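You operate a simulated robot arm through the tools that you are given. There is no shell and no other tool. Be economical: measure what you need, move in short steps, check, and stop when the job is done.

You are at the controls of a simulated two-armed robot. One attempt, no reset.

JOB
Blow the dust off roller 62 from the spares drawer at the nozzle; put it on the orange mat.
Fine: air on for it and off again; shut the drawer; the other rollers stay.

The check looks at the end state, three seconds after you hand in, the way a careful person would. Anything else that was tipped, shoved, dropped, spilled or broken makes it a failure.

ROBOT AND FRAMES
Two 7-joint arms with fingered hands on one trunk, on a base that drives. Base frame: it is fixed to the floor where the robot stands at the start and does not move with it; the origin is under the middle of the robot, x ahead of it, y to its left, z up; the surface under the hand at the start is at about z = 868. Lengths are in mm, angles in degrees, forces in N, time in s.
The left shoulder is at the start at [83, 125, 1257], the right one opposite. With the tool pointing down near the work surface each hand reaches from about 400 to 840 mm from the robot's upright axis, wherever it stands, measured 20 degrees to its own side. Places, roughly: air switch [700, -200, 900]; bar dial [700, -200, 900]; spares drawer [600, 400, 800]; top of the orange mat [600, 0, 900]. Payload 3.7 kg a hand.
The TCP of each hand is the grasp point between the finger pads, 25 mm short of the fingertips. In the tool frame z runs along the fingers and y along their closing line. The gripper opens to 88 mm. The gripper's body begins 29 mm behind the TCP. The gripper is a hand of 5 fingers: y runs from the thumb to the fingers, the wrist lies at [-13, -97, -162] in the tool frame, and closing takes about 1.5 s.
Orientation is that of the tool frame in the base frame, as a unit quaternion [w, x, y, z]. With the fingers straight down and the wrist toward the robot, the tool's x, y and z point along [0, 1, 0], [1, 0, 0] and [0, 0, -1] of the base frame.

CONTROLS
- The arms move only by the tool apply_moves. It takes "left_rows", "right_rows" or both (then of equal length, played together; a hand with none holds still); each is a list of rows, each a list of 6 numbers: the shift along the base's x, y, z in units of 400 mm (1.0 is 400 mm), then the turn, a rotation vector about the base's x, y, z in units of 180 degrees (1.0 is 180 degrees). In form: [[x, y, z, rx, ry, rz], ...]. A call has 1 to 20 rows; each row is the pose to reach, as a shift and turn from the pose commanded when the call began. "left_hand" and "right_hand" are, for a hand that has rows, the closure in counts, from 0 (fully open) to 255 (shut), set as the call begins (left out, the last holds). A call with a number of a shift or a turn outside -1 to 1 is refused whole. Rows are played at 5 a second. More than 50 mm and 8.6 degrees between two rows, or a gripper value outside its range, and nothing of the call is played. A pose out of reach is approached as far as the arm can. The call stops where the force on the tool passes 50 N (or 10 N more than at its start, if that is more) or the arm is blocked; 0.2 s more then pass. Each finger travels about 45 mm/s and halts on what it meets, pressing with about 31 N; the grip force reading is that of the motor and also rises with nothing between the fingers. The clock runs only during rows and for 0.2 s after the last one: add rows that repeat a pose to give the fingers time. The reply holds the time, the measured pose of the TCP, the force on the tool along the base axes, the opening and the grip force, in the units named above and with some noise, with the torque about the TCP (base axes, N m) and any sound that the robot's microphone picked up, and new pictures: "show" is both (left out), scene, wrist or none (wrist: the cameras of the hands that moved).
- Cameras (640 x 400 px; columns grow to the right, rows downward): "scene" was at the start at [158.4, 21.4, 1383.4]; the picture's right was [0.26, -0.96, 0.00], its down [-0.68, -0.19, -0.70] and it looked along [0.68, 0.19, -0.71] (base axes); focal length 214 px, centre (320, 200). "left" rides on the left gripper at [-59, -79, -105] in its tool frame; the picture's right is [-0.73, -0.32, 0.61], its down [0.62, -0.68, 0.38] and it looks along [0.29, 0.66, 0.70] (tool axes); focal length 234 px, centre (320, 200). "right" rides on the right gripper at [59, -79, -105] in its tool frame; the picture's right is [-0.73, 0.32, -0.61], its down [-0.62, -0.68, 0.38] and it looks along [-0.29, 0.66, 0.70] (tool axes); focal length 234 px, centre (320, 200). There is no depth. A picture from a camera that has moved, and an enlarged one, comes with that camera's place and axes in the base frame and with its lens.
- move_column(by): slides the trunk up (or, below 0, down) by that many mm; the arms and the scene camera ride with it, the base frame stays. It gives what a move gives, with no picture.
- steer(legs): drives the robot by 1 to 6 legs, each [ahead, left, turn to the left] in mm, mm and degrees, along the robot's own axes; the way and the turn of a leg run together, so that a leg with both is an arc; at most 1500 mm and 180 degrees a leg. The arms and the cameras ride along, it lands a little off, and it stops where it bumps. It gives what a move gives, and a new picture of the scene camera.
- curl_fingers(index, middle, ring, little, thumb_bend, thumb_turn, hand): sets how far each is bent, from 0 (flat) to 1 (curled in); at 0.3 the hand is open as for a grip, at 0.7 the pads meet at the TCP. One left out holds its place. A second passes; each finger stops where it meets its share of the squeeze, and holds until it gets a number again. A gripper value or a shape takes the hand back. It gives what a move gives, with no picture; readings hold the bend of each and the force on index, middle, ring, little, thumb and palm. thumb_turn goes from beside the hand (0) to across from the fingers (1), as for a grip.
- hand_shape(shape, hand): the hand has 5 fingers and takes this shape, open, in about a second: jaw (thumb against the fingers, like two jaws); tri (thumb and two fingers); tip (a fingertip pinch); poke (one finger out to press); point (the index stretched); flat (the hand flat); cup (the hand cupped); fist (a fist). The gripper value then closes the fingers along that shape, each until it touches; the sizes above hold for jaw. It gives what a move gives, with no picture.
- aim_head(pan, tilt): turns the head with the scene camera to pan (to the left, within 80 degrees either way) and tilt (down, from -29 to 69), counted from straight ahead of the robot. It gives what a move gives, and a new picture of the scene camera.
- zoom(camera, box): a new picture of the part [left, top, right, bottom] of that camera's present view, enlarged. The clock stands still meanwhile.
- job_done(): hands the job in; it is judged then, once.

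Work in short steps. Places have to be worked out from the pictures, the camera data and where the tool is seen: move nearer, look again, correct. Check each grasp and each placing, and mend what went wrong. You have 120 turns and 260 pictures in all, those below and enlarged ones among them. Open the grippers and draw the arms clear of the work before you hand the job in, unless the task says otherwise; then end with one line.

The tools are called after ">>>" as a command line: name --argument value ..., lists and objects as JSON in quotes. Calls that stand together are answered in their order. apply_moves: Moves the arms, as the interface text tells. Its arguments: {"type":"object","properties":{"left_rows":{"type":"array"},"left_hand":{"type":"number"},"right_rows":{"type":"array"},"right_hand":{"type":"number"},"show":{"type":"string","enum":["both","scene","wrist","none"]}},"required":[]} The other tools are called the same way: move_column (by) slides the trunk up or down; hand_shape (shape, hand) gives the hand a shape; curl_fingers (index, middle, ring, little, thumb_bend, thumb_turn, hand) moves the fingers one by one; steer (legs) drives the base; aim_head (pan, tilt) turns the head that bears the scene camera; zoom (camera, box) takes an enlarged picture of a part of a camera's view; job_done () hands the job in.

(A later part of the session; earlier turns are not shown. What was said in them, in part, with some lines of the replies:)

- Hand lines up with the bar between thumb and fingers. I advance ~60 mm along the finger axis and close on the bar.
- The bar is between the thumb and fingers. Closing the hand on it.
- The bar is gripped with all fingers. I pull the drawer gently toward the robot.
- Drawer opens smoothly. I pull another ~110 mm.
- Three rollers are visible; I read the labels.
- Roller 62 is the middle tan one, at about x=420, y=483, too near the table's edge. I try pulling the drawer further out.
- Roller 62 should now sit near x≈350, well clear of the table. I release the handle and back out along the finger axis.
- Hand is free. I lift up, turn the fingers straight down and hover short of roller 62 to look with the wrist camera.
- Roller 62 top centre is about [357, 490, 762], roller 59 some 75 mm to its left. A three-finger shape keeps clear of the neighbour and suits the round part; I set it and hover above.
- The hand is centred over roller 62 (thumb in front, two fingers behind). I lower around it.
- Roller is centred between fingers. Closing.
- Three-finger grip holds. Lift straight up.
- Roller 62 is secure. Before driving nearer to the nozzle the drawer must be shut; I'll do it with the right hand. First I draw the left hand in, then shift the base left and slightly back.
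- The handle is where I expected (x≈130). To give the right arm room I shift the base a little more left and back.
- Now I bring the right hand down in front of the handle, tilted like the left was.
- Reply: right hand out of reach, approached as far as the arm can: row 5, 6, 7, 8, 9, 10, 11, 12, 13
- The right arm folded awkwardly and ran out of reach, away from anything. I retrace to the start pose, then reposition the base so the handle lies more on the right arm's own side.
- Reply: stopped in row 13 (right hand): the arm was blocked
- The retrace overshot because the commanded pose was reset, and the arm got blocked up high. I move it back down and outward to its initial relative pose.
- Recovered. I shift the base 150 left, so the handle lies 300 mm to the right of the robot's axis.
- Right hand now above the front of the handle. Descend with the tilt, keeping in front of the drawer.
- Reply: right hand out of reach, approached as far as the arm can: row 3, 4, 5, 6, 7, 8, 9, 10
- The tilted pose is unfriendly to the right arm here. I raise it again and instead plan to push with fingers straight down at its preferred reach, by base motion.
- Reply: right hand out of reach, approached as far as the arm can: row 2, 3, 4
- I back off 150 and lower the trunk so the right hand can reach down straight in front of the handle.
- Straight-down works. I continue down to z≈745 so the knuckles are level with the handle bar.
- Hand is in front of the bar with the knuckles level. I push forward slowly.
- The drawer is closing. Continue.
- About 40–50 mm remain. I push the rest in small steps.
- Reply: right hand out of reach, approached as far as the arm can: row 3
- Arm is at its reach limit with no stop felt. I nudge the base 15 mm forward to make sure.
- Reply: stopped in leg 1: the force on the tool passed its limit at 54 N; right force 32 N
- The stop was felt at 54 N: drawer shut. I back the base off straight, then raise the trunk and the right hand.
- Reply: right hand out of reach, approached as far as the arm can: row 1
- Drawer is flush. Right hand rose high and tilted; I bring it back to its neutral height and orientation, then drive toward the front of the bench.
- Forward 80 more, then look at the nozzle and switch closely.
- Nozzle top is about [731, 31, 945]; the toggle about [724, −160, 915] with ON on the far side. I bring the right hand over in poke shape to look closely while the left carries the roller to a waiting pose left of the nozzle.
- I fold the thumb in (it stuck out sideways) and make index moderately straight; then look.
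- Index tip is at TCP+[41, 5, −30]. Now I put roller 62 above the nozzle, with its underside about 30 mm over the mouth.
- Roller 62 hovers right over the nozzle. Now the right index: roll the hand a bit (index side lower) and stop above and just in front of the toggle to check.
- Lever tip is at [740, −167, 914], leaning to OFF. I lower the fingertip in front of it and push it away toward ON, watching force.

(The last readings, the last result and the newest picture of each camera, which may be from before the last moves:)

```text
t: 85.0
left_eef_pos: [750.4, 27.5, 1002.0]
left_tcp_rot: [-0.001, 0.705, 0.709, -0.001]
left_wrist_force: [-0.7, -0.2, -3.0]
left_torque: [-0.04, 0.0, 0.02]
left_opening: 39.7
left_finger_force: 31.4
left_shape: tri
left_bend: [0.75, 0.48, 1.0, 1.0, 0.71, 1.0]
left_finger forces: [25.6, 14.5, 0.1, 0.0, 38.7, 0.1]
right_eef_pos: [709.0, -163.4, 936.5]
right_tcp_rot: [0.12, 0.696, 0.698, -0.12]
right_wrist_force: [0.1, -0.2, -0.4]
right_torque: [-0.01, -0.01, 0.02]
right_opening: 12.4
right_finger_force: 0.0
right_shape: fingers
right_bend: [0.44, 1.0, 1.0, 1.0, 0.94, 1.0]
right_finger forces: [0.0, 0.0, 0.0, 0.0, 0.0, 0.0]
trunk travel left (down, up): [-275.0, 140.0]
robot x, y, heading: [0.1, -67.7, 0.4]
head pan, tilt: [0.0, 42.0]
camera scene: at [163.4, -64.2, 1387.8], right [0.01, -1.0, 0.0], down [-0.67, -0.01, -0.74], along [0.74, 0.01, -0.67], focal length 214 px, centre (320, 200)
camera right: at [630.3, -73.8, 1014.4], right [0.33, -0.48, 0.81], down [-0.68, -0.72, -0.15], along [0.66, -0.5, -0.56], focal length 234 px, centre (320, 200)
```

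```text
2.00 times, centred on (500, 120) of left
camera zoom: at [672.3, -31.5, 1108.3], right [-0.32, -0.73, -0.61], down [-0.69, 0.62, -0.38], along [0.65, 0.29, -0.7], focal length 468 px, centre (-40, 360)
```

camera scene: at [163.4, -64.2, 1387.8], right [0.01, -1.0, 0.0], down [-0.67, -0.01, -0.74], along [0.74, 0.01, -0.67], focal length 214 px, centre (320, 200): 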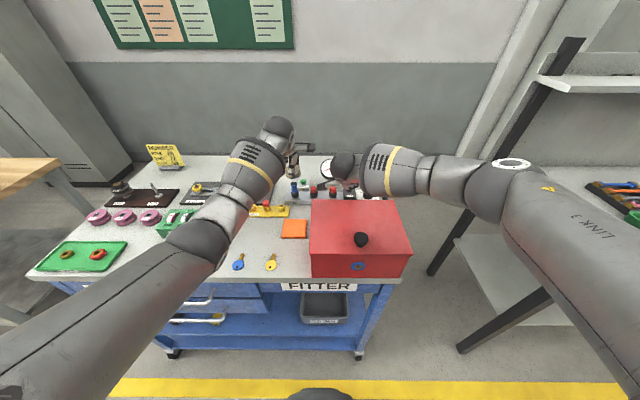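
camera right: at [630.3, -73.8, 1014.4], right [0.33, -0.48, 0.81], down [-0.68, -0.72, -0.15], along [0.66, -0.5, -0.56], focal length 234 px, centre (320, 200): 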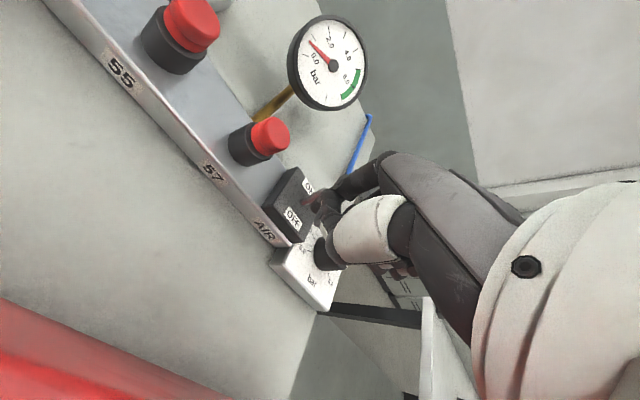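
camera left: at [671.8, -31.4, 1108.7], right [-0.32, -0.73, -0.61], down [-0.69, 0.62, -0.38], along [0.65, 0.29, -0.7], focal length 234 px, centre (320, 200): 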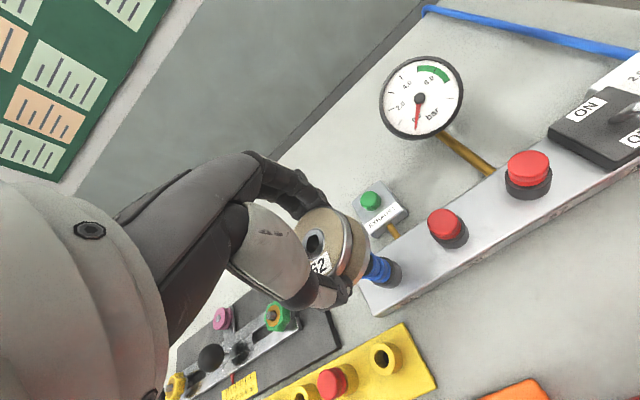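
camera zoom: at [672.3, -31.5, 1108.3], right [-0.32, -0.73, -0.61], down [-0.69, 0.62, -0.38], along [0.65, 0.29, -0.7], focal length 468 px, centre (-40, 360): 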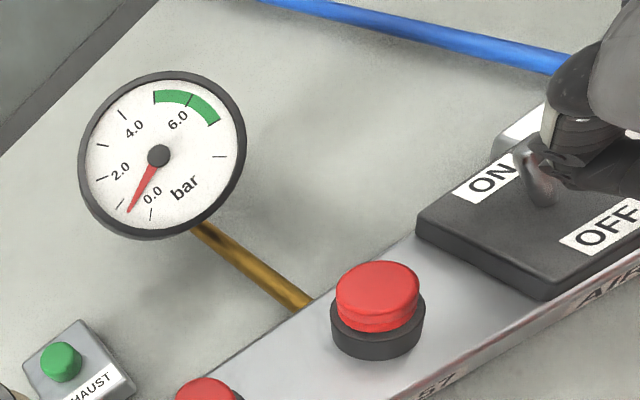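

The lever flipped to ON and the needle is rising. I hold a second and look at the gauge and roller.

>>> apply_moves --right_rows '[[0, 0, 0, 0, 0, 0], [0, 0, 0, 0, 0, 0], [0, 0, 0, 0, 0, 0], [0, 0, 0, 0, 0, 0], [0, 0, 0, 0, 0, 0], [0, 0, 0, 0, 0, 0], [0, 0, 0, 0, 0, 0]]' --show "none"

>>> zoom --camera "left" --box '[240, 20, 520, 320]'

```text
t: 86.6
left_eef_pos: [748.7, 26.4, 1003.2]
left_tcp_rot: [-0.001, 0.704, 0.71, 0.0]
left_wrist_force: [-0.9, 0.3, -2.1]
left_torque: [-0.01, -0.01, 0.01]
left_opening: 39.6
left_finger_force: 31.1
left_shape: tri
left_bend: [0.75, 0.48, 1.0, 1.0, 0.71, 1.0]
left_finger forces: [25.4, 14.6, 0.0, 0.0, 38.6, 0.0]
right_eef_pos: [708.5, -164.0, 936.7]
right_tcp_rot: [0.12, 0.695, 0.699, -0.121]
right_wrist_force: [0.4, 0.4, -1.5]
right_torque: [-0.04, 0.01, 0.0]
right_opening: 12.4
right_finger_force: 0.1
right_shape: fingers
right_bend: [0.44, 1.0, 1.0, 1.0, 0.94, 1.0]
right_finger forces: [0.0, 0.0, 0.0, 0.0, 0.0, 0.0]
trunk travel left (down, up): [-275.0, 140.0]
robot x, y, heading: [3.4, -66.5, 0.2]
head pan, tilt: [0.0, 42.0]
```

```text
1.33 times, centred on (380, 170) of left
camera zoom: at [671.6, -31.6, 1108.9], right [-0.32, -0.73, -0.61], down [-0.69, 0.62, -0.38], along [0.65, 0.29, -0.7], focal length 312 px, centre (240, 240)
```

zoom: 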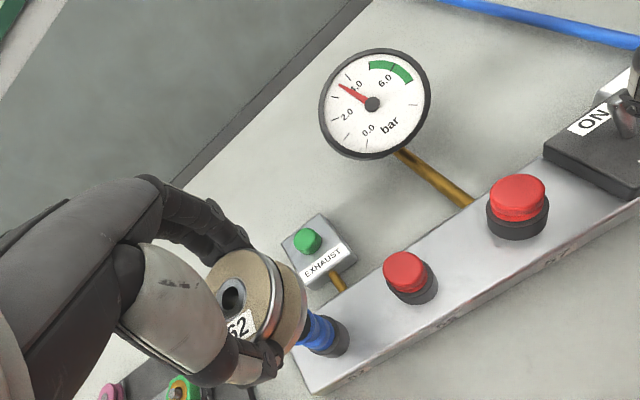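

Pressure is building (≈3 bar). I keep waiting.

>>> apply_moves --right_rows '[[0, 0, 0, 0, 0, 0], [0, 0, 0, 0, 0, 0], [0, 0, 0, 0, 0, 0], [0, 0, 0, 0, 0, 0], [0, 0, 0, 0, 0, 0], [0, 0, 0, 0, 0, 0], [0, 0, 0, 0, 0, 0], [0, 0, 0, 0, 0, 0], [0, 0, 0, 0, 0, 0], [0, 0, 0, 0, 0, 0], [0, 0, 0, 0, 0, 0], [0, 0, 0, 0, 0, 0]]' --show "none"

>>> zoom --camera "left" --box '[240, 20, 520, 320]'

```text
t: 89.2
left_eef_pos: [749.8, 26.3, 1003.9]
left_tcp_rot: [-0.001, 0.704, 0.71, 0.0]
left_wrist_force: [0.3, 0.4, -2.1]
left_torque: [0.02, -0.01, 0.0]
left_opening: 39.6
left_finger_force: 31.2
left_shape: tri
left_bend: [0.75, 0.48, 1.0, 1.0, 0.71, 1.0]
left_finger forces: [25.6, 14.5, 0.0, 0.0, 38.7, 0.1]
right_eef_pos: [708.4, -164.0, 937.0]
right_tcp_rot: [0.12, 0.696, 0.698, -0.12]
right_wrist_force: [0.0, 0.4, 0.0]
right_torque: [0.01, 0.01, 0.02]
right_opening: 12.3
right_finger_force: 0.0
right_shape: fingers
right_bend: [0.44, 1.0, 1.0, 1.0, 0.94, 1.0]
right_finger forces: [0.1, 0.1, 0.0, 0.1, 0.1, 0.1]
trunk travel left (down, up): [-275.0, 140.0]
robot x, y, heading: [-2.0, -65.3, 0.7]
head pan, tilt: [0.0, 42.0]
```

```text
1.33 times, centred on (380, 170) of left
camera zoom: at [671.6, -31.5, 1108.9], right [-0.32, -0.73, -0.61], down [-0.69, 0.62, -0.38], along [0.65, 0.29, -0.7], focal length 312 px, centre (240, 240)
```

zoom: 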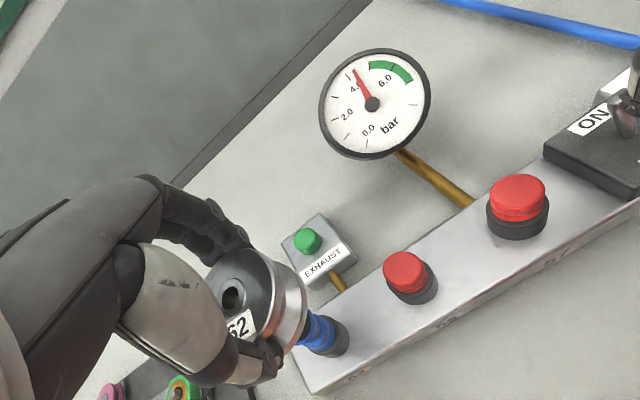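

The roller turned from tan to grey; dust is coming off at ~4 bar. I zoom in to check for leftover dust.

>>> zoom --camera "left" --box '[290, 190, 390, 310]'

>>> zoom --camera "right" --box '[0, 0, 200, 130]'

>>> zoom --camera "scene" --box '[270, 140, 340, 200]'

```text
3.33 times, centred on (340, 250) of left
camera zoom: at [671.6, -31.5, 1108.9], right [-0.32, -0.73, -0.61], down [-0.69, 0.62, -0.38], along [0.65, 0.29, -0.7], focal length 781 px, centre (253, 33)
```

zoom: 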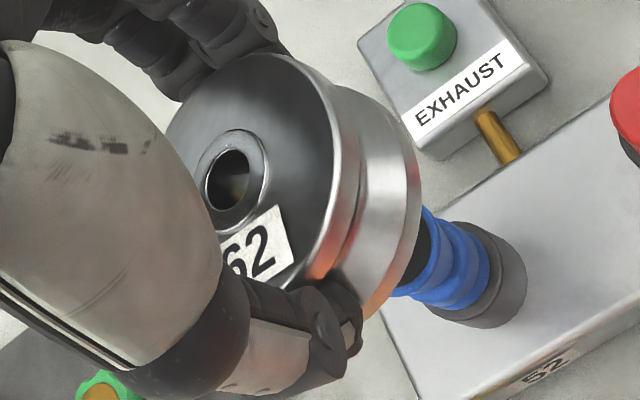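

```text
3.08 times, centred on (100, 65) of right
camera zoom: at [629.7, -73.9, 1015.1], right [0.33, -0.48, 0.82], down [-0.68, -0.72, -0.15], along [0.66, -0.5, -0.56], focal length 720 px, centre (997, 615)
```

zoom: 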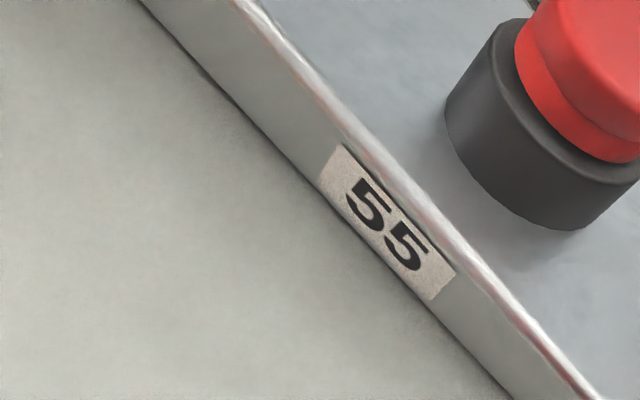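

```text
6.67 times, centred on (305, 170) of scene
camera zoom: at [162.6, -64.3, 1388.0], right [0.01, -1.0, 0.0], down [-0.67, -0.01, -0.74], along [0.74, 0.01, -0.67], focal length 1430 px, centre (420, 400)
```

zoom: 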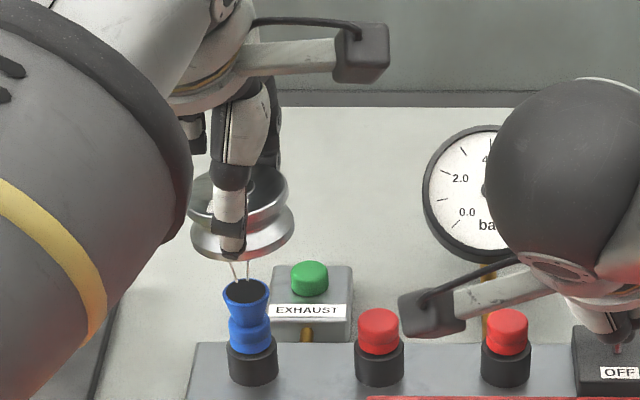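

Roller is clean metal and air jets are visible. Now lift the finger over the lever and pull it back to OFF.

>>> apply_moves --right_rows '[[-0.01, 0, 0.05, 0, 0, 0], [0, 0, 0.11, 0, 0, 0], [0.06, 0, 0.11, 0, 0, 0], [0.11, 0, 0.11, 0, 0, 0], [0.11, 0, 0.05, 0, 0, 0], [0.11, 0, 0, 0, 0, 0], [0.08, 0, 0, 0, 0, 0], [0.05, 0, 0, 0, 0, 0], [0.025, 0, 0, 0, 0, 0], [0, 0, 0, 0, 0, 0]]'

>>> zoom --camera "left" --box '[360, 20, 640, 220]'

```text
t: 91.4
left_eef_pos: [748.8, 27.3, 1001.5]
left_tcp_rot: [-0.001, 0.705, 0.709, -0.001]
left_wrist_force: [0.0, 0.6, -1.6]
left_torque: [-0.04, -0.01, -0.01]
left_opening: 39.5
left_finger_force: 31.2
left_shape: tri
left_bend: [0.75, 0.48, 1.0, 1.0, 0.71, 1.0]
left_finger forces: [25.6, 14.6, 0.0, 0.0, 39.1, 0.0]
right_eef_pos: [710.2, -163.0, 937.0]
right_tcp_rot: [0.12, 0.695, 0.699, -0.12]
right_wrist_force: [4.1, 1.2, 1.6]
right_torque: [0.04, -0.16, 0.01]
right_opening: 14.3
right_finger_force: 2.5
right_shape: fingers
right_bend: [0.4, 1.0, 1.0, 1.0, 0.95, 1.0]
right_finger forces: [4.5, 0.1, 0.1, 0.1, 0.0, 0.0]
trunk travel left (down, up): [-275.0, 140.0]
robot x, y, heading: [-3.9, -65.8, 0.6]
head pan, tilt: [0.0, 42.0]
camera scene: at [163.4, -64.2, 1387.9], right [0.01, -1.0, 0.0], down [-0.67, -0.01, -0.74], along [0.74, 0.01, -0.67], focal length 214 px, centre (320, 200)
camera right: at [631.0, -72.7, 1015.8], right [0.32, -0.48, 0.82], down [-0.68, -0.72, -0.15], along [0.66, -0.51, -0.56], focal length 234 px, centre (320, 200)
```

scene: 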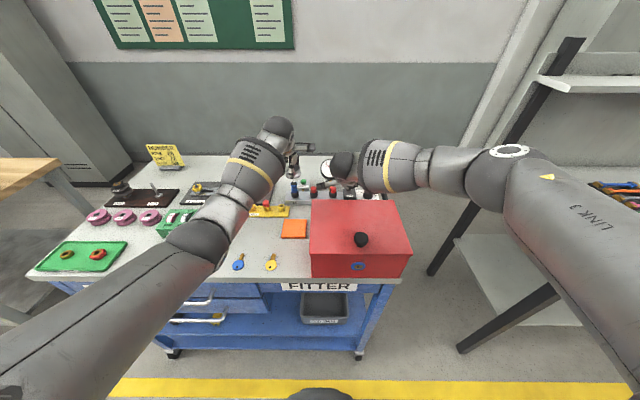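
right: 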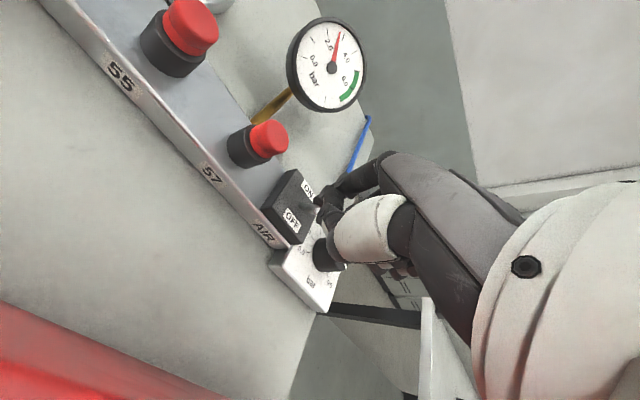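

```text
2.00 times, centred on (500, 120) of left
camera zoom: at [672.3, -31.5, 1108.5], right [-0.32, -0.73, -0.61], down [-0.69, 0.62, -0.38], along [0.65, 0.29, -0.7], focal length 468 px, centre (-40, 360)
```

zoom: 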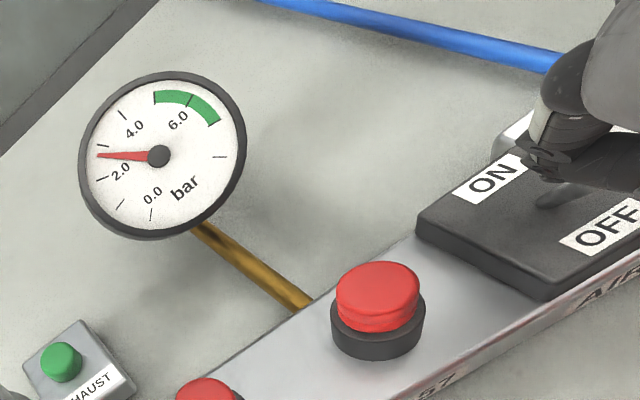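

The lever is back at OFF and pressure is dropping. I ease the finger off rearward, lift, and withdraw the right hand.

>>> apply_moves --right_rows '[[0.03, 0, 0, 0, 0, 0], [0.03, 0, 0.08, 0, 0, 0], [0.02, 0, 0.18, 0, 0, 0], [0, -0.04, 0.28, 0, 0, 0], [-0.04, -0.12, 0.38, 0.02, 0, 0], [-0.08, -0.2, 0.46, 0.05, 0, 0], [-0.12, -0.28, 0.54, 0.08, 0, 0], [-0.16, -0.34, 0.6, 0.11, 0, 0]]' --show "scene"

>>> zoom --camera "left" --box '[360, 20, 640, 220]'

>>> zoom --camera "scene" --box '[250, 140, 410, 260]'

```text
refused: row 5 steps farther than a row can; nothing moved
```

```text
2.00 times, centred on (500, 120) of left
camera zoom: at [672.3, -31.5, 1108.5], right [-0.32, -0.73, -0.61], down [-0.69, 0.62, -0.38], along [0.65, 0.29, -0.7], focal length 468 px, centre (-40, 360)
```

zoom: 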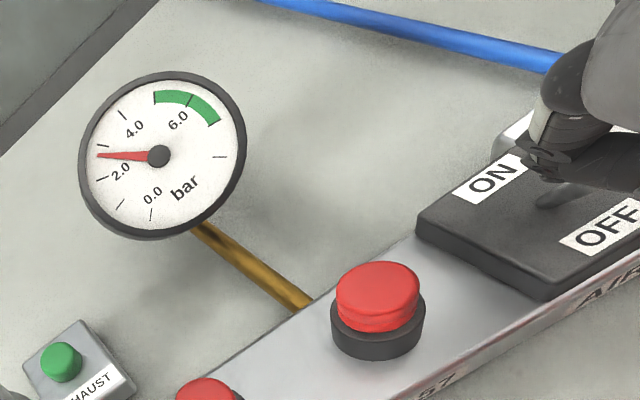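

```text
3.33 times, centred on (330, 200) of scene
camera zoom: at [163.4, -64.2, 1387.9], right [0.01, -1.0, 0.0], down [-0.67, -0.01, -0.74], along [0.74, 0.01, -0.67], focal length 715 px, centre (287, 200)
```

zoom: 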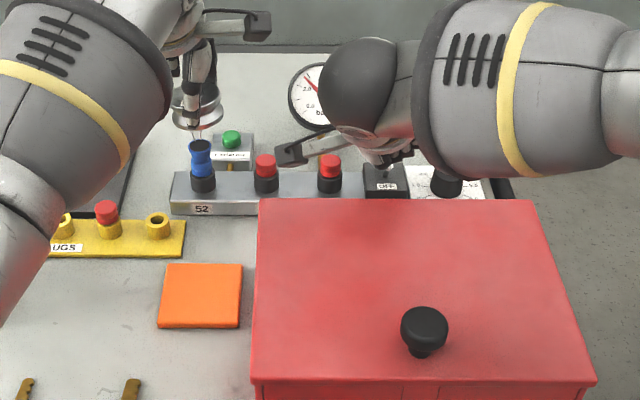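

Steps were slightly too large; I use smaller ones.

>>> apply_moves --right_rows '[[0.03, 0, 0, 0, 0, 0], [0.03, 0, 0.08, 0, 0, 0], [0.02, 0, 0.17, 0, 0, 0], [0, -0.03, 0.26, 0, 0, 0], [-0.03, -0.09, 0.34, 0.02, 0, 0], [-0.06, -0.15, 0.41, 0.05, 0, 0], [-0.09, -0.21, 0.48, 0.08, 0, 0], [-0.12, -0.27, 0.55, 0.11, 0, 0]]' --show "scene"

>>> zoom --camera "left" --box '[360, 20, 640, 220]'

>>> zoom --camera "scene" --box '[250, 140, 410, 260]'

```text
t: 93.2
left_eef_pos: [748.9, 25.9, 1004.5]
left_tcp_rot: [-0.002, 0.705, 0.71, -0.001]
left_wrist_force: [-0.7, -0.2, -1.8]
left_torque: [-0.02, 0.02, 0.0]
left_opening: 39.8
left_finger_force: 30.9
left_shape: tri
left_bend: [0.75, 0.48, 1.0, 1.0, 0.71, 1.0]
left_finger forces: [25.6, 14.5, 0.1, 0.0, 39.5, 0.0]
right_eef_pos: [658.6, -272.5, 1160.4]
right_tcp_rot: [-0.001, 0.706, 0.708, 0.002]
right_wrist_force: [0.4, 0.6, 0.6]
right_torque: [0.02, -0.01, -0.01]
right_opening: 13.8
right_finger_force: 0.0
right_shape: fingers
right_bend: [0.41, 1.0, 1.0, 1.0, 0.95, 1.0]
right_finger forces: [0.0, 0.0, 0.0, 0.0, 0.1, 0.0]
trunk travel left (down, up): [-275.0, 140.0]
robot x, y, heading: [-1.5, -65.2, 0.5]
head pan, tilt: [0.0, 42.0]
camera scene: at [161.8, -65.2, 1388.2], right [0.01, -1.0, 0.0], down [-0.67, 0.0, -0.74], along [0.74, 0.01, -0.67], focal length 214 px, centre (320, 200)
```

scene: 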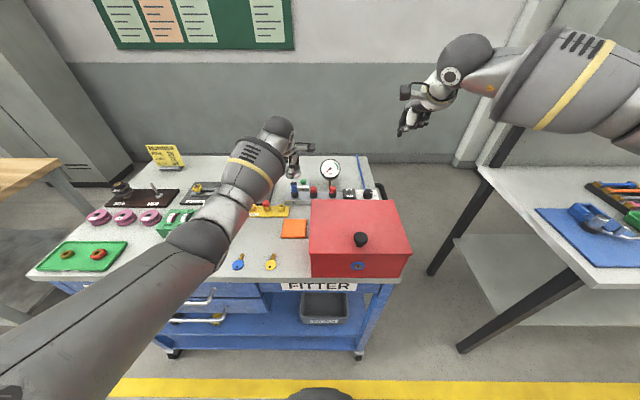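

```text
2.00 times, centred on (500, 120) of left
camera zoom: at [671.0, -32.4, 1109.5], right [-0.32, -0.73, -0.61], down [-0.69, 0.62, -0.38], along [0.65, 0.29, -0.7], focal length 468 px, centre (-40, 360)
```

zoom: 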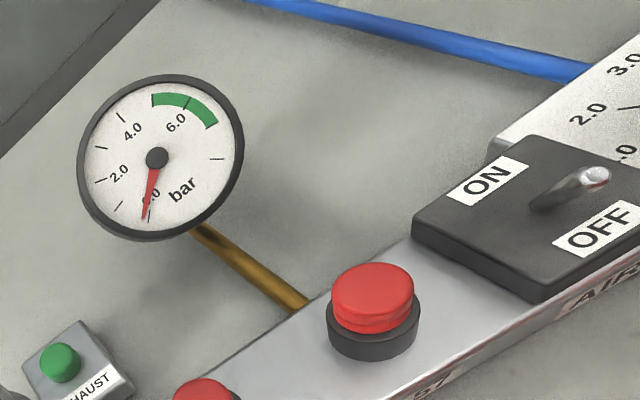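

```text
3.33 times, centred on (330, 200) of scene
camera zoom: at [161.8, -65.2, 1388.2], right [0.01, -1.0, 0.0], down [-0.67, 0.0, -0.74], along [0.74, 0.01, -0.67], focal length 715 px, centre (287, 200)
```

zoom: 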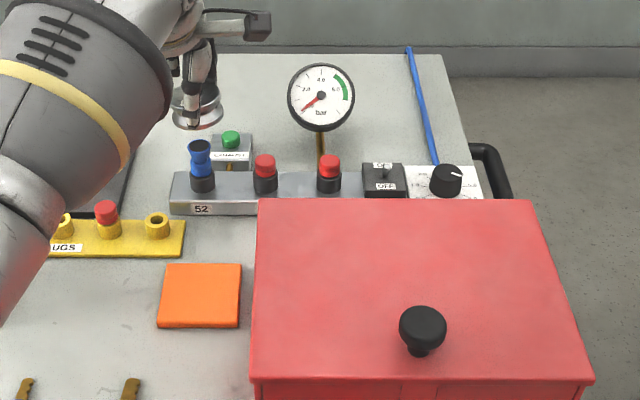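

Air is off, lever at OFF, gauge at 0. The mat centre is ≈[604, 23], top ≈871. I raise the roller, carry it over the mat and stop above.

>>> apply_moves --left_rows '[[0, 0, 0.07, 0, 0, 0], [0, 0, 0.14, 0, 0, 0], [-0.09, 0, 0.14, 0, 0, 0], [-0.18, 0, 0.14, 0, 0, 0], [-0.27, 0, 0.14, 0, 0, 0], [-0.35, -0.005, 0.14, 0, 0, 0], [-0.358, -0.005, 0.04, 0, 0, 0], [-0.358, -0.005, -0.05, 0, 0, 0], [-0.358, -0.005, -0.13, 0, 0, 0]]'

>>> zoom --camera "left" --box '[240, 150, 480, 350]'

>>> zoom --camera "scene" --box '[250, 170, 370, 260]'

```text
t: 95.2
left_eef_pos: [606.5, 25.1, 950.7]
left_tcp_rot: [0.0, 0.705, 0.709, -0.001]
left_wrist_force: [0.1, -0.4, -1.7]
left_torque: [-0.01, 0.0, -0.03]
left_opening: 39.2
left_finger_force: 30.7
left_shape: tri
left_bend: [0.75, 0.48, 1.0, 1.0, 0.71, 1.0]
left_finger forces: [25.3, 14.8, 0.0, 0.1, 39.2, 0.0]
right_eef_pos: [660.1, -272.4, 1160.4]
right_tcp_rot: [-0.001, 0.706, 0.708, 0.002]
right_wrist_force: [-0.4, 0.2, 0.1]
right_torque: [-0.01, -0.01, 0.0]
right_opening: 13.7
right_finger_force: 0.1
right_shape: fingers
right_bend: [0.41, 1.0, 1.0, 1.0, 0.95, 1.0]
right_finger forces: [0.0, 0.0, 0.0, 0.1, 0.0, 0.0]
trunk travel left (down, up): [-275.0, 140.0]
robot x, y, heading: [-1.8, -65.6, 0.4]
head pan, tilt: [0.0, 42.0]
camera scene: at [162.8, -64.2, 1388.0], right [0.01, -1.0, 0.0], down [-0.67, -0.01, -0.74], along [0.74, 0.01, -0.67], focal length 214 px, centre (320, 200)
camera left: at [529.1, -32.9, 1057.6], right [-0.32, -0.73, -0.61], down [-0.69, 0.62, -0.38], along [0.65, 0.29, -0.7], focal length 234 px, centre (320, 200)
```

scene: 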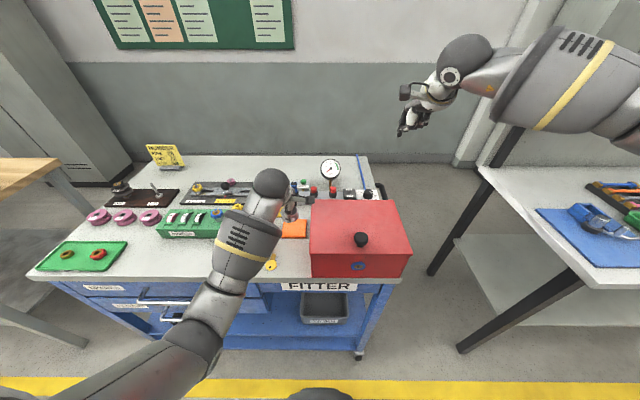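
left: 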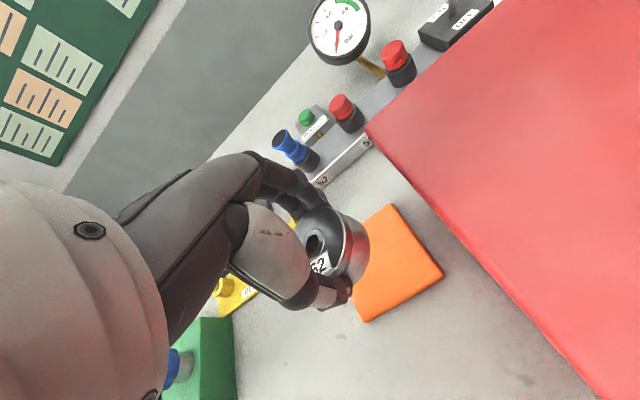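

```text
2.00 times, centred on (360, 250) of left
camera zoom: at [529.1, -32.9, 1057.6], right [-0.32, -0.73, -0.61], down [-0.69, 0.62, -0.38], along [0.65, 0.29, -0.7], focal length 468 px, centre (240, 100)
```

zoom: 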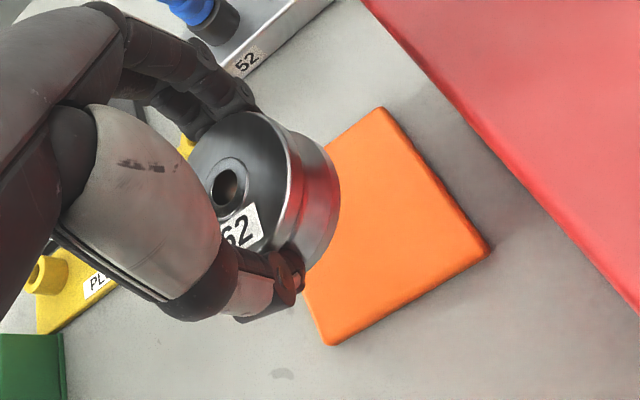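

```text
4.44 times, centred on (310, 215) of scene
camera zoom: at [162.8, -64.2, 1388.0], right [0.01, -1.0, 0.0], down [-0.67, -0.01, -0.74], along [0.74, 0.01, -0.67], focal length 953 px, centre (364, 133)
```

zoom: 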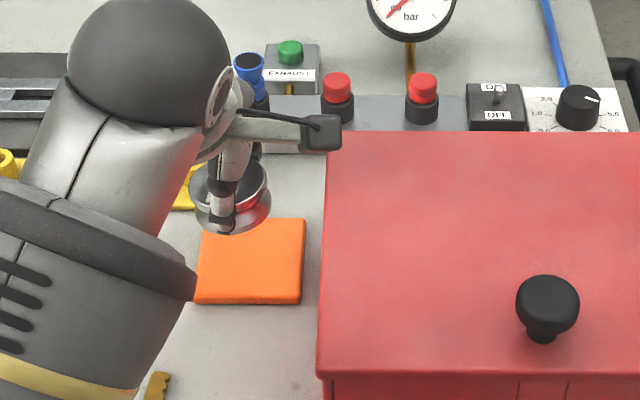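

The mat spans x 570–638, y −17–55 and looks several mm thick. I lower in small steps until I feel contact.

>>> apply_moves --left_rows '[[0, -0.012, -0.04, 0, 0, 0], [0, -0.012, -0.07, 0, 0, 0], [0, -0.012, -0.08, 0, 0, 0], [0, -0.012, -0.085, 0, 0, 0]]' --show "wrist"

>>> zoom --camera "scene" --box '[270, 180, 350, 240]'

```text
t: 96.2
left_eef_pos: [607.3, 19.1, 918.3]
left_tcp_rot: [0.0, 0.704, 0.71, -0.001]
left_wrist_force: [-0.3, 0.8, -1.9]
left_torque: [0.0, 0.01, 0.0]
left_opening: 39.5
left_finger_force: 30.7
left_shape: tri
left_bend: [0.75, 0.48, 1.0, 1.0, 0.71, 1.0]
left_finger forces: [25.4, 14.7, 0.1, 0.0, 39.1, 0.1]
right_eef_pos: [659.7, -272.9, 1159.2]
right_tcp_rot: [-0.002, 0.706, 0.708, 0.002]
right_wrist_force: [0.9, -0.2, -0.1]
right_torque: [-0.02, 0.02, 0.01]
right_opening: 13.7
right_finger_force: 0.0
right_shape: fingers
right_bend: [0.41, 1.0, 1.0, 1.0, 0.95, 1.0]
right_finger forces: [0.0, 0.0, 0.0, 0.0, 0.0, 0.0]
trunk travel left (down, up): [-275.0, 140.0]
robot x, y, heading: [-3.0, -63.1, 0.5]
head pan, tilt: [0.0, 42.0]
camera left: at [529.4, -38.1, 1024.0], right [-0.32, -0.73, -0.61], down [-0.69, 0.62, -0.38], along [0.65, 0.29, -0.7], focal length 234 px, centre (320, 200)
```

left: 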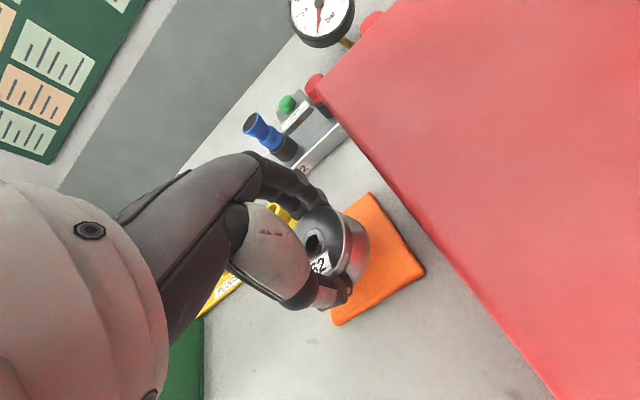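

```text
6.67 times, centred on (310, 210) of scene
camera zoom: at [162.5, -64.3, 1388.0], right [0.01, -1.0, 0.0], down [-0.67, -0.01, -0.74], along [0.74, 0.01, -0.67], focal length 1430 px, centre (387, 133)
```

zoom: 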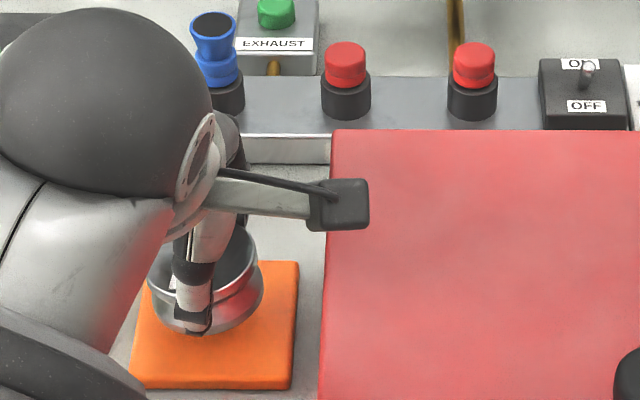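

Aligned. Lower a few mm at a time and watch the force.

>>> apply_moves --left_rows '[[0, 0, -0.006, 0, 0, 0], [0, 0, -0.012, 0, 0, 0], [0, 0, -0.012, 0, 0, 0]]' --show "none"

>>> apply_moves --left_rows '[[0, 0, -0.006, 0, 0, 0], [0, 0, -0.01, 0, 0, 0], [0, 0, -0.01, 0, 0, 0]]' --show "none"

```text
t: 97.0
left_eef_pos: [607.3, 19.5, 913.5]
left_tcp_rot: [-0.001, 0.705, 0.71, 0.0]
left_wrist_force: [-0.7, 0.1, -2.3]
left_torque: [0.01, 0.03, -0.02]
left_opening: 39.2
left_finger_force: 30.9
left_shape: tri
left_bend: [0.75, 0.48, 1.0, 1.0, 0.71, 1.0]
left_finger forces: [25.4, 14.8, 0.0, 0.0, 39.1, 0.0]
right_eef_pos: [659.2, -272.9, 1160.0]
right_tcp_rot: [-0.002, 0.706, 0.708, 0.002]
right_wrist_force: [0.2, 0.1, 0.4]
right_torque: [0.02, 0.01, 0.0]
right_opening: 13.6
right_finger_force: 0.2
right_shape: fingers
right_bend: [0.41, 1.0, 1.0, 1.0, 0.95, 1.0]
right_finger forces: [0.0, 0.0, 0.0, 0.0, 0.0, 0.0]
trunk travel left (down, up): [-275.0, 140.0]
robot x, y, heading: [-0.1, -68.4, 0.5]
head pan, tilt: [0.0, 42.0]
```

```text
t: 97.8
left_eef_pos: [606.2, 19.7, 910.7]
left_tcp_rot: [-0.001, 0.706, 0.709, 0.0]
left_wrist_force: [-0.2, 0.2, -3.0]
left_torque: [-0.04, 0.0, 0.01]
left_opening: 39.3
left_finger_force: 31.3
left_shape: tri
left_bend: [0.75, 0.48, 1.0, 1.0, 0.71, 1.0]
left_finger forces: [25.5, 14.8, 0.0, 0.0, 39.3, 0.0]
right_eef_pos: [659.2, -272.5, 1159.4]
right_tcp_rot: [-0.002, 0.706, 0.708, 0.001]
right_wrist_force: [0.5, -0.4, 0.1]
right_torque: [0.0, 0.04, 0.04]
right_opening: 13.7
right_finger_force: 0.1
right_shape: fingers
right_bend: [0.41, 1.0, 1.0, 1.0, 0.95, 1.0]
right_finger forces: [0.1, 0.0, 0.1, 0.0, 0.0, 0.0]
trunk travel left (down, up): [-275.0, 140.0]
robot x, y, heading: [-0.5, -66.6, 0.4]
head pan, tilt: [0.0, 42.0]
```

No contact yet at 911; I go on.

>>> apply_moves --left_rows '[[0, 0, -0.006, 0, 0, 0], [0, 0, -0.01, 0, 0, 0], [0, 0, -0.01, 0, 0, 0]]' --show "none"

>>> zoom --camera "scene" --box '[270, 180, 350, 240]'

>>> zoom --camera "left" --box '[260, 170, 460, 340]'

```text
t: 98.6
left_eef_pos: [606.0, 18.7, 905.7]
left_tcp_rot: [-0.001, 0.704, 0.71, 0.0]
left_wrist_force: [0.2, 0.3, -1.7]
left_torque: [-0.01, 0.0, 0.0]
left_opening: 39.9
left_finger_force: 31.4
left_shape: tri
left_bend: [0.75, 0.48, 1.0, 1.0, 0.71, 1.0]
left_finger forces: [25.4, 14.7, 0.1, 0.0, 39.3, 0.0]
right_eef_pos: [659.1, -272.2, 1160.4]
right_tcp_rot: [-0.001, 0.706, 0.708, 0.001]
right_wrist_force: [0.6, -0.9, 0.0]
right_torque: [0.01, -0.03, 0.04]
right_opening: 13.6
right_finger_force: 0.0
right_shape: fingers
right_bend: [0.41, 1.0, 1.0, 1.0, 0.95, 1.0]
right_finger forces: [0.0, 0.0, 0.0, 0.0, 0.0, 0.0]
trunk travel left (down, up): [-275.0, 140.0]
robot x, y, heading: [-3.0, -65.4, 0.3]
head pan, tilt: [0.0, 42.0]
```

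```text
6.67 times, centred on (310, 210) of scene
camera zoom: at [162.5, -64.3, 1388.0], right [0.01, -1.0, 0.0], down [-0.67, -0.01, -0.74], along [0.74, 0.01, -0.67], focal length 1430 px, centre (387, 133)
```

zoom: 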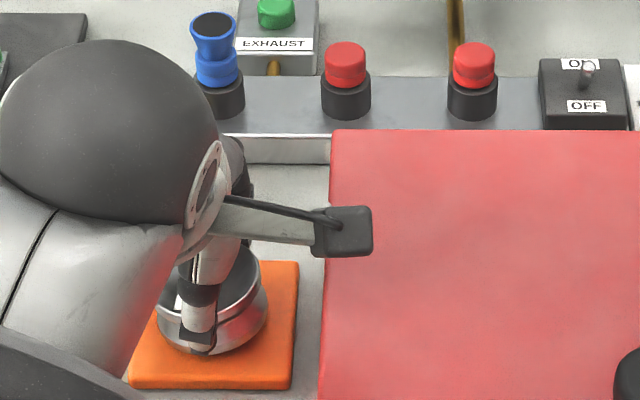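

```text
2.35 times, centred on (360, 255) of left
camera zoom: at [528.7, -39.2, 1011.3], right [-0.32, -0.73, -0.61], down [-0.69, 0.62, -0.38], along [0.65, 0.29, -0.7], focal length 551 px, centre (226, 71)
```

zoom: 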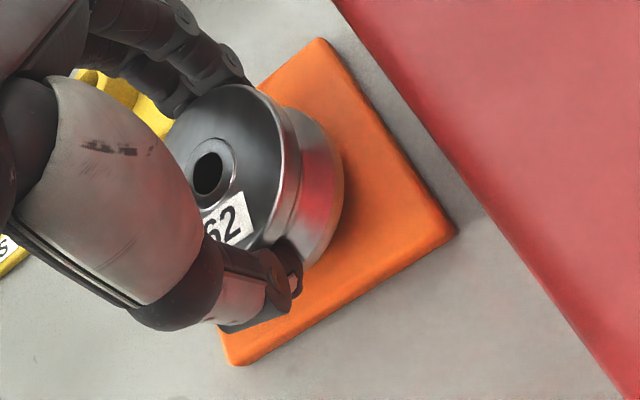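

Well centred. Keep lowering.

>>> apply_moves --left_rows '[[0, 0, -0.005, 0, 0, 0], [0, 0, -0.01, 0, 0, 0], [0, 0, -0.01, 0, 0, 0]]' --show "none"

>>> apply_moves --left_rows '[[0, 0, -0.005, 0, 0, 0], [0, 0, -0.01, 0, 0, 0], [0, 0, -0.01, 0, 0, 0]]' --show "none"

```text
t: 99.4
left_eef_pos: [606.3, 19.4, 902.5]
left_tcp_rot: [0.0, 0.705, 0.709, -0.001]
left_wrist_force: [1.0, 0.4, 4.3]
left_torque: [0.1, -0.07, 0.01]
left_opening: 39.5
left_finger_force: 31.0
left_shape: tri
left_bend: [0.75, 0.48, 1.0, 1.0, 0.71, 1.0]
left_finger forces: [23.6, 17.3, 0.0, 0.0, 41.4, 0.0]
right_eef_pos: [658.4, -272.5, 1160.2]
right_tcp_rot: [-0.001, 0.706, 0.708, 0.001]
right_wrist_force: [0.6, 0.8, 0.1]
right_torque: [0.0, 0.0, 0.0]
right_opening: 13.9
right_finger_force: 0.0
right_shape: fingers
right_bend: [0.41, 1.0, 1.0, 1.0, 0.95, 1.0]
right_finger forces: [0.0, 0.1, 0.0, 0.1, 0.0, 0.0]
trunk travel left (down, up): [-275.0, 140.0]
robot x, y, heading: [-1.0, -64.0, 0.5]
head pan, tilt: [0.0, 42.0]
```

```text
t: 100.2
left_eef_pos: [606.8, 19.0, 901.3]
left_tcp_rot: [0.002, 0.704, 0.71, 0.002]
left_wrist_force: [0.9, -2.0, 17.8]
left_torque: [0.16, -0.48, -0.09]
left_opening: 40.2
left_finger_force: 30.8
left_shape: tri
left_bend: [0.75, 0.47, 1.0, 1.0, 0.71, 1.0]
left_finger forces: [27.7, 28.7, 0.0, 0.0, 44.8, 0.0]
right_eef_pos: [657.9, -273.8, 1161.8]
right_tcp_rot: [0.0, 0.705, 0.709, 0.001]
right_wrist_force: [0.5, -0.1, -0.4]
right_torque: [0.01, 0.01, 0.0]
right_opening: 13.3
right_finger_force: 0.1
right_shape: fingers
right_bend: [0.41, 1.0, 1.0, 1.0, 0.95, 1.0]
right_finger forces: [0.0, 0.0, 0.0, 0.0, 0.0, 0.0]
trunk travel left (down, up): [-275.0, 140.0]
robot x, y, heading: [-0.1, -68.0, 0.5]
head pan, tilt: [0.0, 42.0]
```

Contact (18 N). I relieve the pressure by 3 mm and open the fingers.

>>> apply_moves --left_rows '[[0, 0, 0.007, 0, 0, 0], [0, 0, 0.007, 0, 0, 0]]' --show "none"

>>> apply_moves --left_rows '[[0, 0, 0, 0, 0, 0], [0, 0, 0, 0, 0, 0], [0, 0, 0, 0, 0, 0], [0, 0, 0, 0, 0, 0], [0, 0, 0, 0, 0, 0], [0, 0, 0, 0, 0, 0], [0, 0, 0, 0, 0, 0], [0, 0, 0, 0, 0, 0]]' --left_hand 0 --show "wrist"

>>> zoom --camera "scene" --box '[270, 180, 350, 240]'

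```text
t: 100.8
left_eef_pos: [605.7, 18.2, 901.5]
left_tcp_rot: [-0.001, 0.705, 0.709, 0.0]
left_wrist_force: [2.3, -3.6, 12.7]
left_torque: [0.05, -0.39, -0.13]
left_opening: 40.3
left_finger_force: 30.5
left_shape: tri
left_bend: [0.75, 0.47, 1.0, 1.0, 0.71, 1.0]
left_finger forces: [28.8, 25.2, 0.0, 0.0, 43.0, 0.0]
right_eef_pos: [658.6, -273.5, 1160.2]
right_tcp_rot: [-0.001, 0.706, 0.708, 0.002]
right_wrist_force: [-1.0, -0.9, 0.0]
right_torque: [-0.03, 0.0, 0.01]
right_opening: 13.4
right_finger_force: 0.1
right_shape: fingers
right_bend: [0.41, 1.0, 1.0, 1.0, 0.95, 1.0]
right_finger forces: [0.0, 0.0, 0.1, 0.1, 0.0, 0.0]
trunk travel left (down, up): [-275.0, 140.0]
robot x, y, heading: [-2.1, -64.7, 0.6]
head pan, tilt: [0.0, 42.0]
```

```text
t: 102.6
left_eef_pos: [605.8, 18.7, 901.4]
left_tcp_rot: [-0.001, 0.704, 0.71, 0.0]
left_wrist_force: [0.4, -0.4, -0.7]
left_torque: [-0.02, -0.02, 0.0]
left_opening: 87.8
left_finger_force: 0.1
left_shape: tri
left_bend: [0.3, 0.3, 0.99, 0.99, 0.3, 0.98]
left_finger forces: [0.1, 0.0, 0.1, 0.0, 0.1, 0.0]
right_eef_pos: [658.6, -273.4, 1159.5]
right_tcp_rot: [-0.001, 0.706, 0.708, 0.001]
right_wrist_force: [-0.1, 0.0, -0.5]
right_torque: [-0.01, -0.01, -0.01]
right_opening: 13.8
right_finger_force: 0.1
right_shape: fingers
right_bend: [0.41, 1.0, 1.0, 1.0, 0.95, 1.0]
right_finger forces: [0.0, 0.1, 0.0, 0.0, 0.1, 0.0]
trunk travel left (down, up): [-275.0, 140.0]
robot x, y, heading: [-2.7, -64.8, 0.5]
head pan, tilt: [0.0, 42.0]
camera left: at [528.7, -38.7, 1006.8], right [-0.32, -0.73, -0.61], down [-0.69, 0.62, -0.38], along [0.65, 0.29, -0.7], focal length 234 px, centre (320, 200)
```

left: 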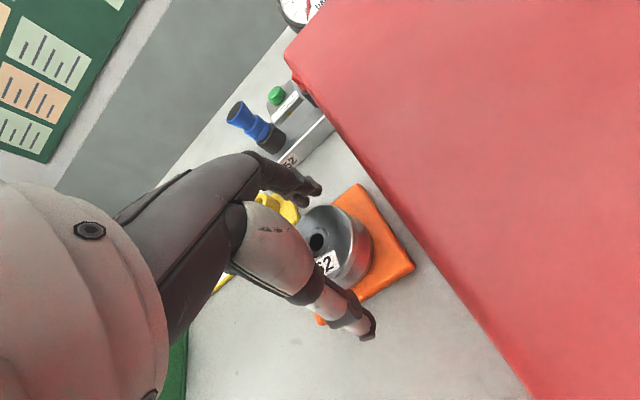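

```text
6.67 times, centred on (310, 210) of scene
camera zoom: at [162.4, -64.3, 1388.1], right [0.01, -1.0, 0.0], down [-0.67, -0.01, -0.74], along [0.74, 0.01, -0.67], focal length 1430 px, centre (387, 133)
```

zoom: 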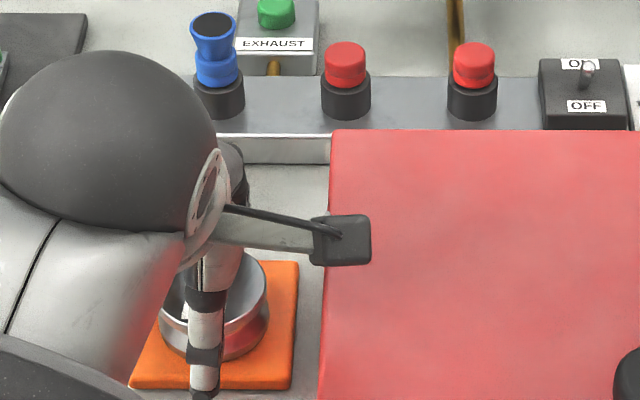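

Released and standing on the mat. I raise the left hand straight up and then back to the left.

>>> apply_moves --left_rows '[[0, 0, 0.04, 0, 0, 0], [0, 0, 0.12, 0, 0, 0], [0, 0, 0.22, 0, 0, 0], [0, 0.02, 0.32, 0, 0, 0], [-0.04, 0.08, 0.41, 0, 0, 0], [-0.08, 0.16, 0.48, 0, 0, 0], [-0.12, 0.24, 0.54, 0, 0, 0], [-0.16, 0.32, 0.6, 0, 0, 0], [-0.2, 0.4, 0.66, 0, 0, 0]]' --show "scene"

>>> zoom --camera "scene" --box '[260, 150, 400, 250]'

>>> zoom --camera "scene" --box '[30, 130, 330, 360]'

```text
t: 104.6
left_eef_pos: [524.3, 182.6, 1164.1]
left_tcp_rot: [0.0, 0.705, 0.71, -0.002]
left_wrist_force: [-0.1, 0.4, -0.4]
left_torque: [-0.08, 0.0, 0.0]
left_opening: 87.8
left_finger_force: 0.1
left_shape: tri
left_bend: [0.3, 0.3, 0.99, 0.99, 0.3, 0.98]
left_finger forces: [0.0, 0.1, 0.0, 0.0, 0.0, 0.0]
right_eef_pos: [658.2, -271.0, 1161.1]
right_tcp_rot: [0.0, 0.706, 0.708, 0.001]
right_wrist_force: [-0.8, 0.2, 0.7]
right_torque: [0.01, 0.0, -0.01]
right_opening: 14.1
right_finger_force: 0.0
right_shape: fingers
right_bend: [0.41, 1.0, 1.0, 1.0, 0.95, 1.0]
right_finger forces: [0.0, 0.0, 0.0, 0.0, 0.1, 0.0]
trunk travel left (down, up): [-275.0, 140.0]
robot x, y, heading: [-1.1, -64.0, 0.4]
head pan, tilt: [0.0, 42.0]
camera scene: at [161.4, -62.9, 1388.2], right [0.01, -1.0, 0.0], down [-0.67, -0.01, -0.74], along [0.74, 0.01, -0.67], focal length 214 px, centre (320, 200)
```

scene: 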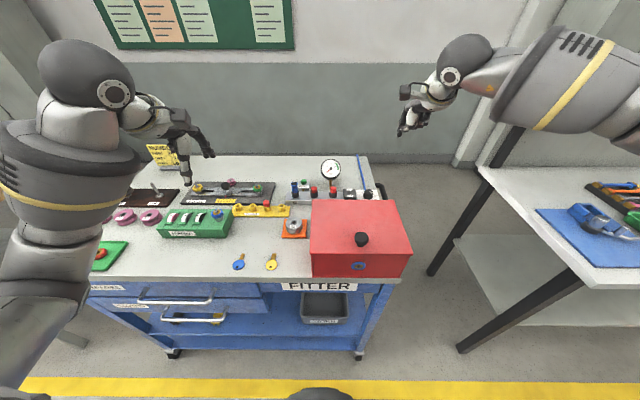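

```text
4.00 times, centred on (330, 200) of scene
camera zoom: at [161.4, -62.9, 1388.2], right [0.01, -1.0, 0.0], down [-0.67, -0.01, -0.74], along [0.74, 0.01, -0.67], focal length 858 px, centre (280, 200)
```

zoom: 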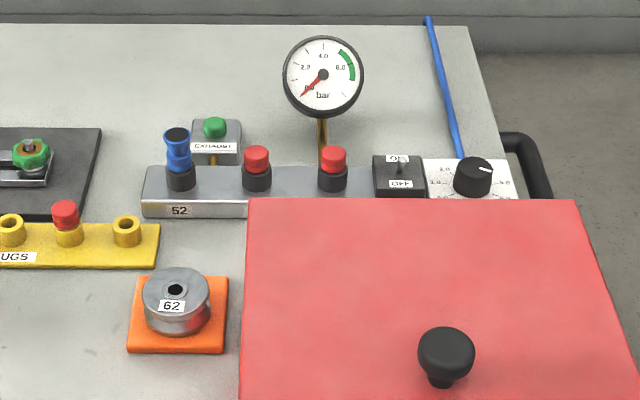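

```text
1.74 times, centred on (180, 245) of scene
camera zoom: at [161.4, -62.9, 1388.2], right [0.01, -1.0, 0.0], down [-0.67, -0.01, -0.74], along [0.74, 0.01, -0.67], focal length 373 px, centre (564, 122)
```

zoom: 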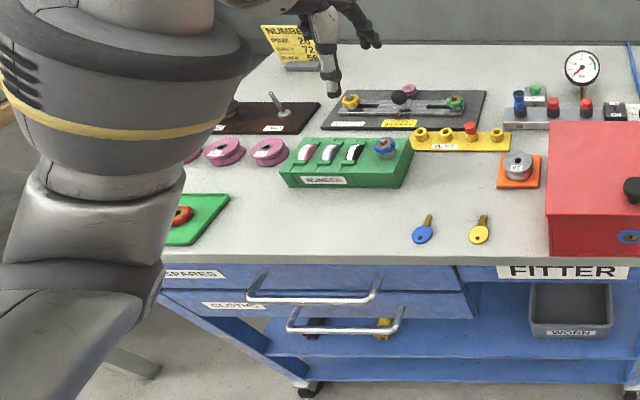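

Roller 62 sits clean on the mat; air off, gauge zero. I open the right hand, back the base away, and check the drawer once more.

>>> hand_shape --hand "right" --shape "jaw"

>>> steer --legs '[[-300, 0, 0]]'

>>> aim_head --pan 15 --tilt 45

>>> zoom --camera "scene" --box '[180, 110, 420, 270]'

```text
t: 105.5
left_eef_pos: [526.0, 180.9, 1164.1]
left_tcp_rot: [0.0, 0.705, 0.709, 0.0]
left_wrist_force: [0.0, 0.9, -1.1]
left_torque: [-0.03, 0.02, 0.01]
left_opening: 87.8
left_finger_force: 0.1
left_shape: tri
left_bend: [0.3, 0.3, 0.99, 0.99, 0.3, 0.98]
left_finger forces: [0.1, 0.0, 0.1, 0.0, 0.0, 0.0]
right_eef_pos: [659.1, -273.0, 1160.4]
right_tcp_rot: [-0.002, 0.706, 0.708, 0.002]
right_wrist_force: [0.2, 0.4, -0.3]
right_torque: [-0.03, 0.03, -0.01]
right_opening: 88.0
right_finger_force: 0.0
right_shape: jaw
right_bend: [0.3, 0.3, 0.3, 0.3, 0.3, 0.98]
right_finger forces: [0.1, 0.0, 0.0, 0.1, 0.1, 0.2]
trunk travel left (down, up): [-275.0, 140.0]
robot x, y, heading: [-1.3, -67.0, 0.4]
head pan, tilt: [0.0, 42.0]
```

```text
t: 107.5
left_eef_pos: [228.2, 178.3, 1164.8]
left_tcp_rot: [0.0, 0.705, 0.71, 0.0]
left_wrist_force: [-0.3, -0.1, -0.7]
left_torque: [-0.03, 0.0, 0.0]
left_opening: 87.8
left_finger_force: 0.0
left_shape: tri
left_bend: [0.3, 0.3, 0.99, 0.99, 0.3, 0.98]
left_finger forces: [0.0, 0.1, 0.0, 0.1, 0.1, 0.0]
right_eef_pos: [360.1, -274.9, 1160.4]
right_tcp_rot: [-0.002, 0.706, 0.708, 0.002]
right_wrist_force: [0.8, 0.3, 1.3]
right_torque: [0.01, -0.02, -0.02]
right_opening: 87.7
right_finger_force: 0.0
right_shape: jaw
right_bend: [0.3, 0.3, 0.3, 0.3, 0.3, 0.98]
right_finger forces: [0.0, 0.0, 0.0, 0.0, 0.0, 0.0]
trunk travel left (down, up): [-275.0, 140.0]
robot x, y, heading: [-300.8, -65.6, 0.4]
head pan, tilt: [0.0, 42.0]
camera scene: at [-136.6, -66.7, 1388.1], right [0.01, -1.0, 0.0], down [-0.67, 0.0, -0.74], along [0.74, 0.01, -0.67], focal length 214 px, centre (320, 200)
```

scene: 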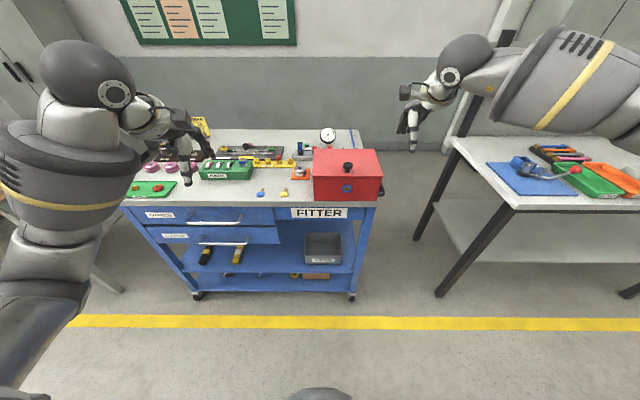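

```text
t: 108.3
left_eef_pos: [228.3, 177.9, 1165.3]
left_tcp_rot: [-0.001, 0.705, 0.71, -0.001]
left_wrist_force: [-0.6, -0.4, 0.2]
left_torque: [-0.02, 0.03, 0.03]
left_opening: 87.6
left_finger_force: 0.1
left_shape: tri
left_bend: [0.3, 0.3, 0.99, 0.99, 0.3, 0.98]
left_finger forces: [0.0, 0.0, 0.0, 0.1, 0.1, 0.1]
right_eef_pos: [360.8, -275.7, 1160.7]
right_tcp_rot: [-0.002, 0.706, 0.708, 0.001]
right_wrist_force: [0.6, -0.7, 0.3]
right_torque: [0.02, -0.01, 0.02]
right_opening: 87.6
right_finger_force: 0.1
right_shape: jaw
right_bend: [0.3, 0.3, 0.3, 0.3, 0.3, 0.98]
right_finger forces: [0.1, 0.0, 0.1, 0.0, 0.0, 0.0]
trunk travel left (down, up): [-275.0, 140.0]
robot x, y, heading: [-301.7, -68.5, 0.4]
head pan, tilt: [15.0, 45.0]
camera scene: at [-141.0, -45.7, 1383.7], right [0.26, -0.96, 0.0], down [-0.68, -0.19, -0.71], along [0.68, 0.19, -0.71], focal length 214 px, centre (320, 200)
```

scene: 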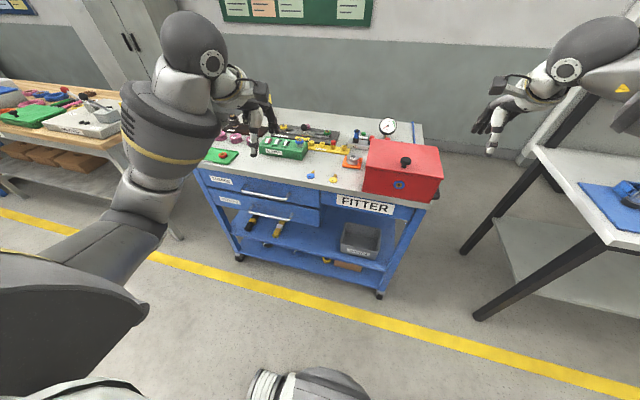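

```text
2.50 times, centred on (300, 190) of scene
camera zoom: at [-141.0, -45.7, 1383.7], right [0.26, -0.96, 0.0], down [-0.68, -0.19, -0.71], along [0.68, 0.19, -0.71], focal length 536 px, centre (370, 225)
```

zoom: 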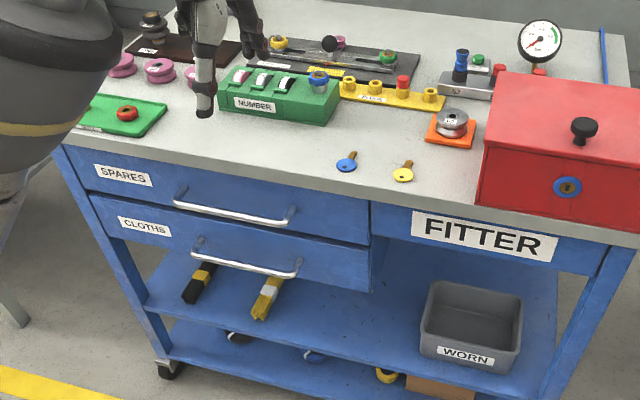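

Everything checks out: the drawer is shut, roller 62 is clean and on the mat, the air is off and the hands are clear. Handing in.

>>> job_done

```text
The job is handed in.
```

Roller 62 was blown clean at the nozzle and now stands on the orange mat. The air is switched off with the gauge at zero, the spares drawer is shut, and rollers 59 and 52 are still inside it.
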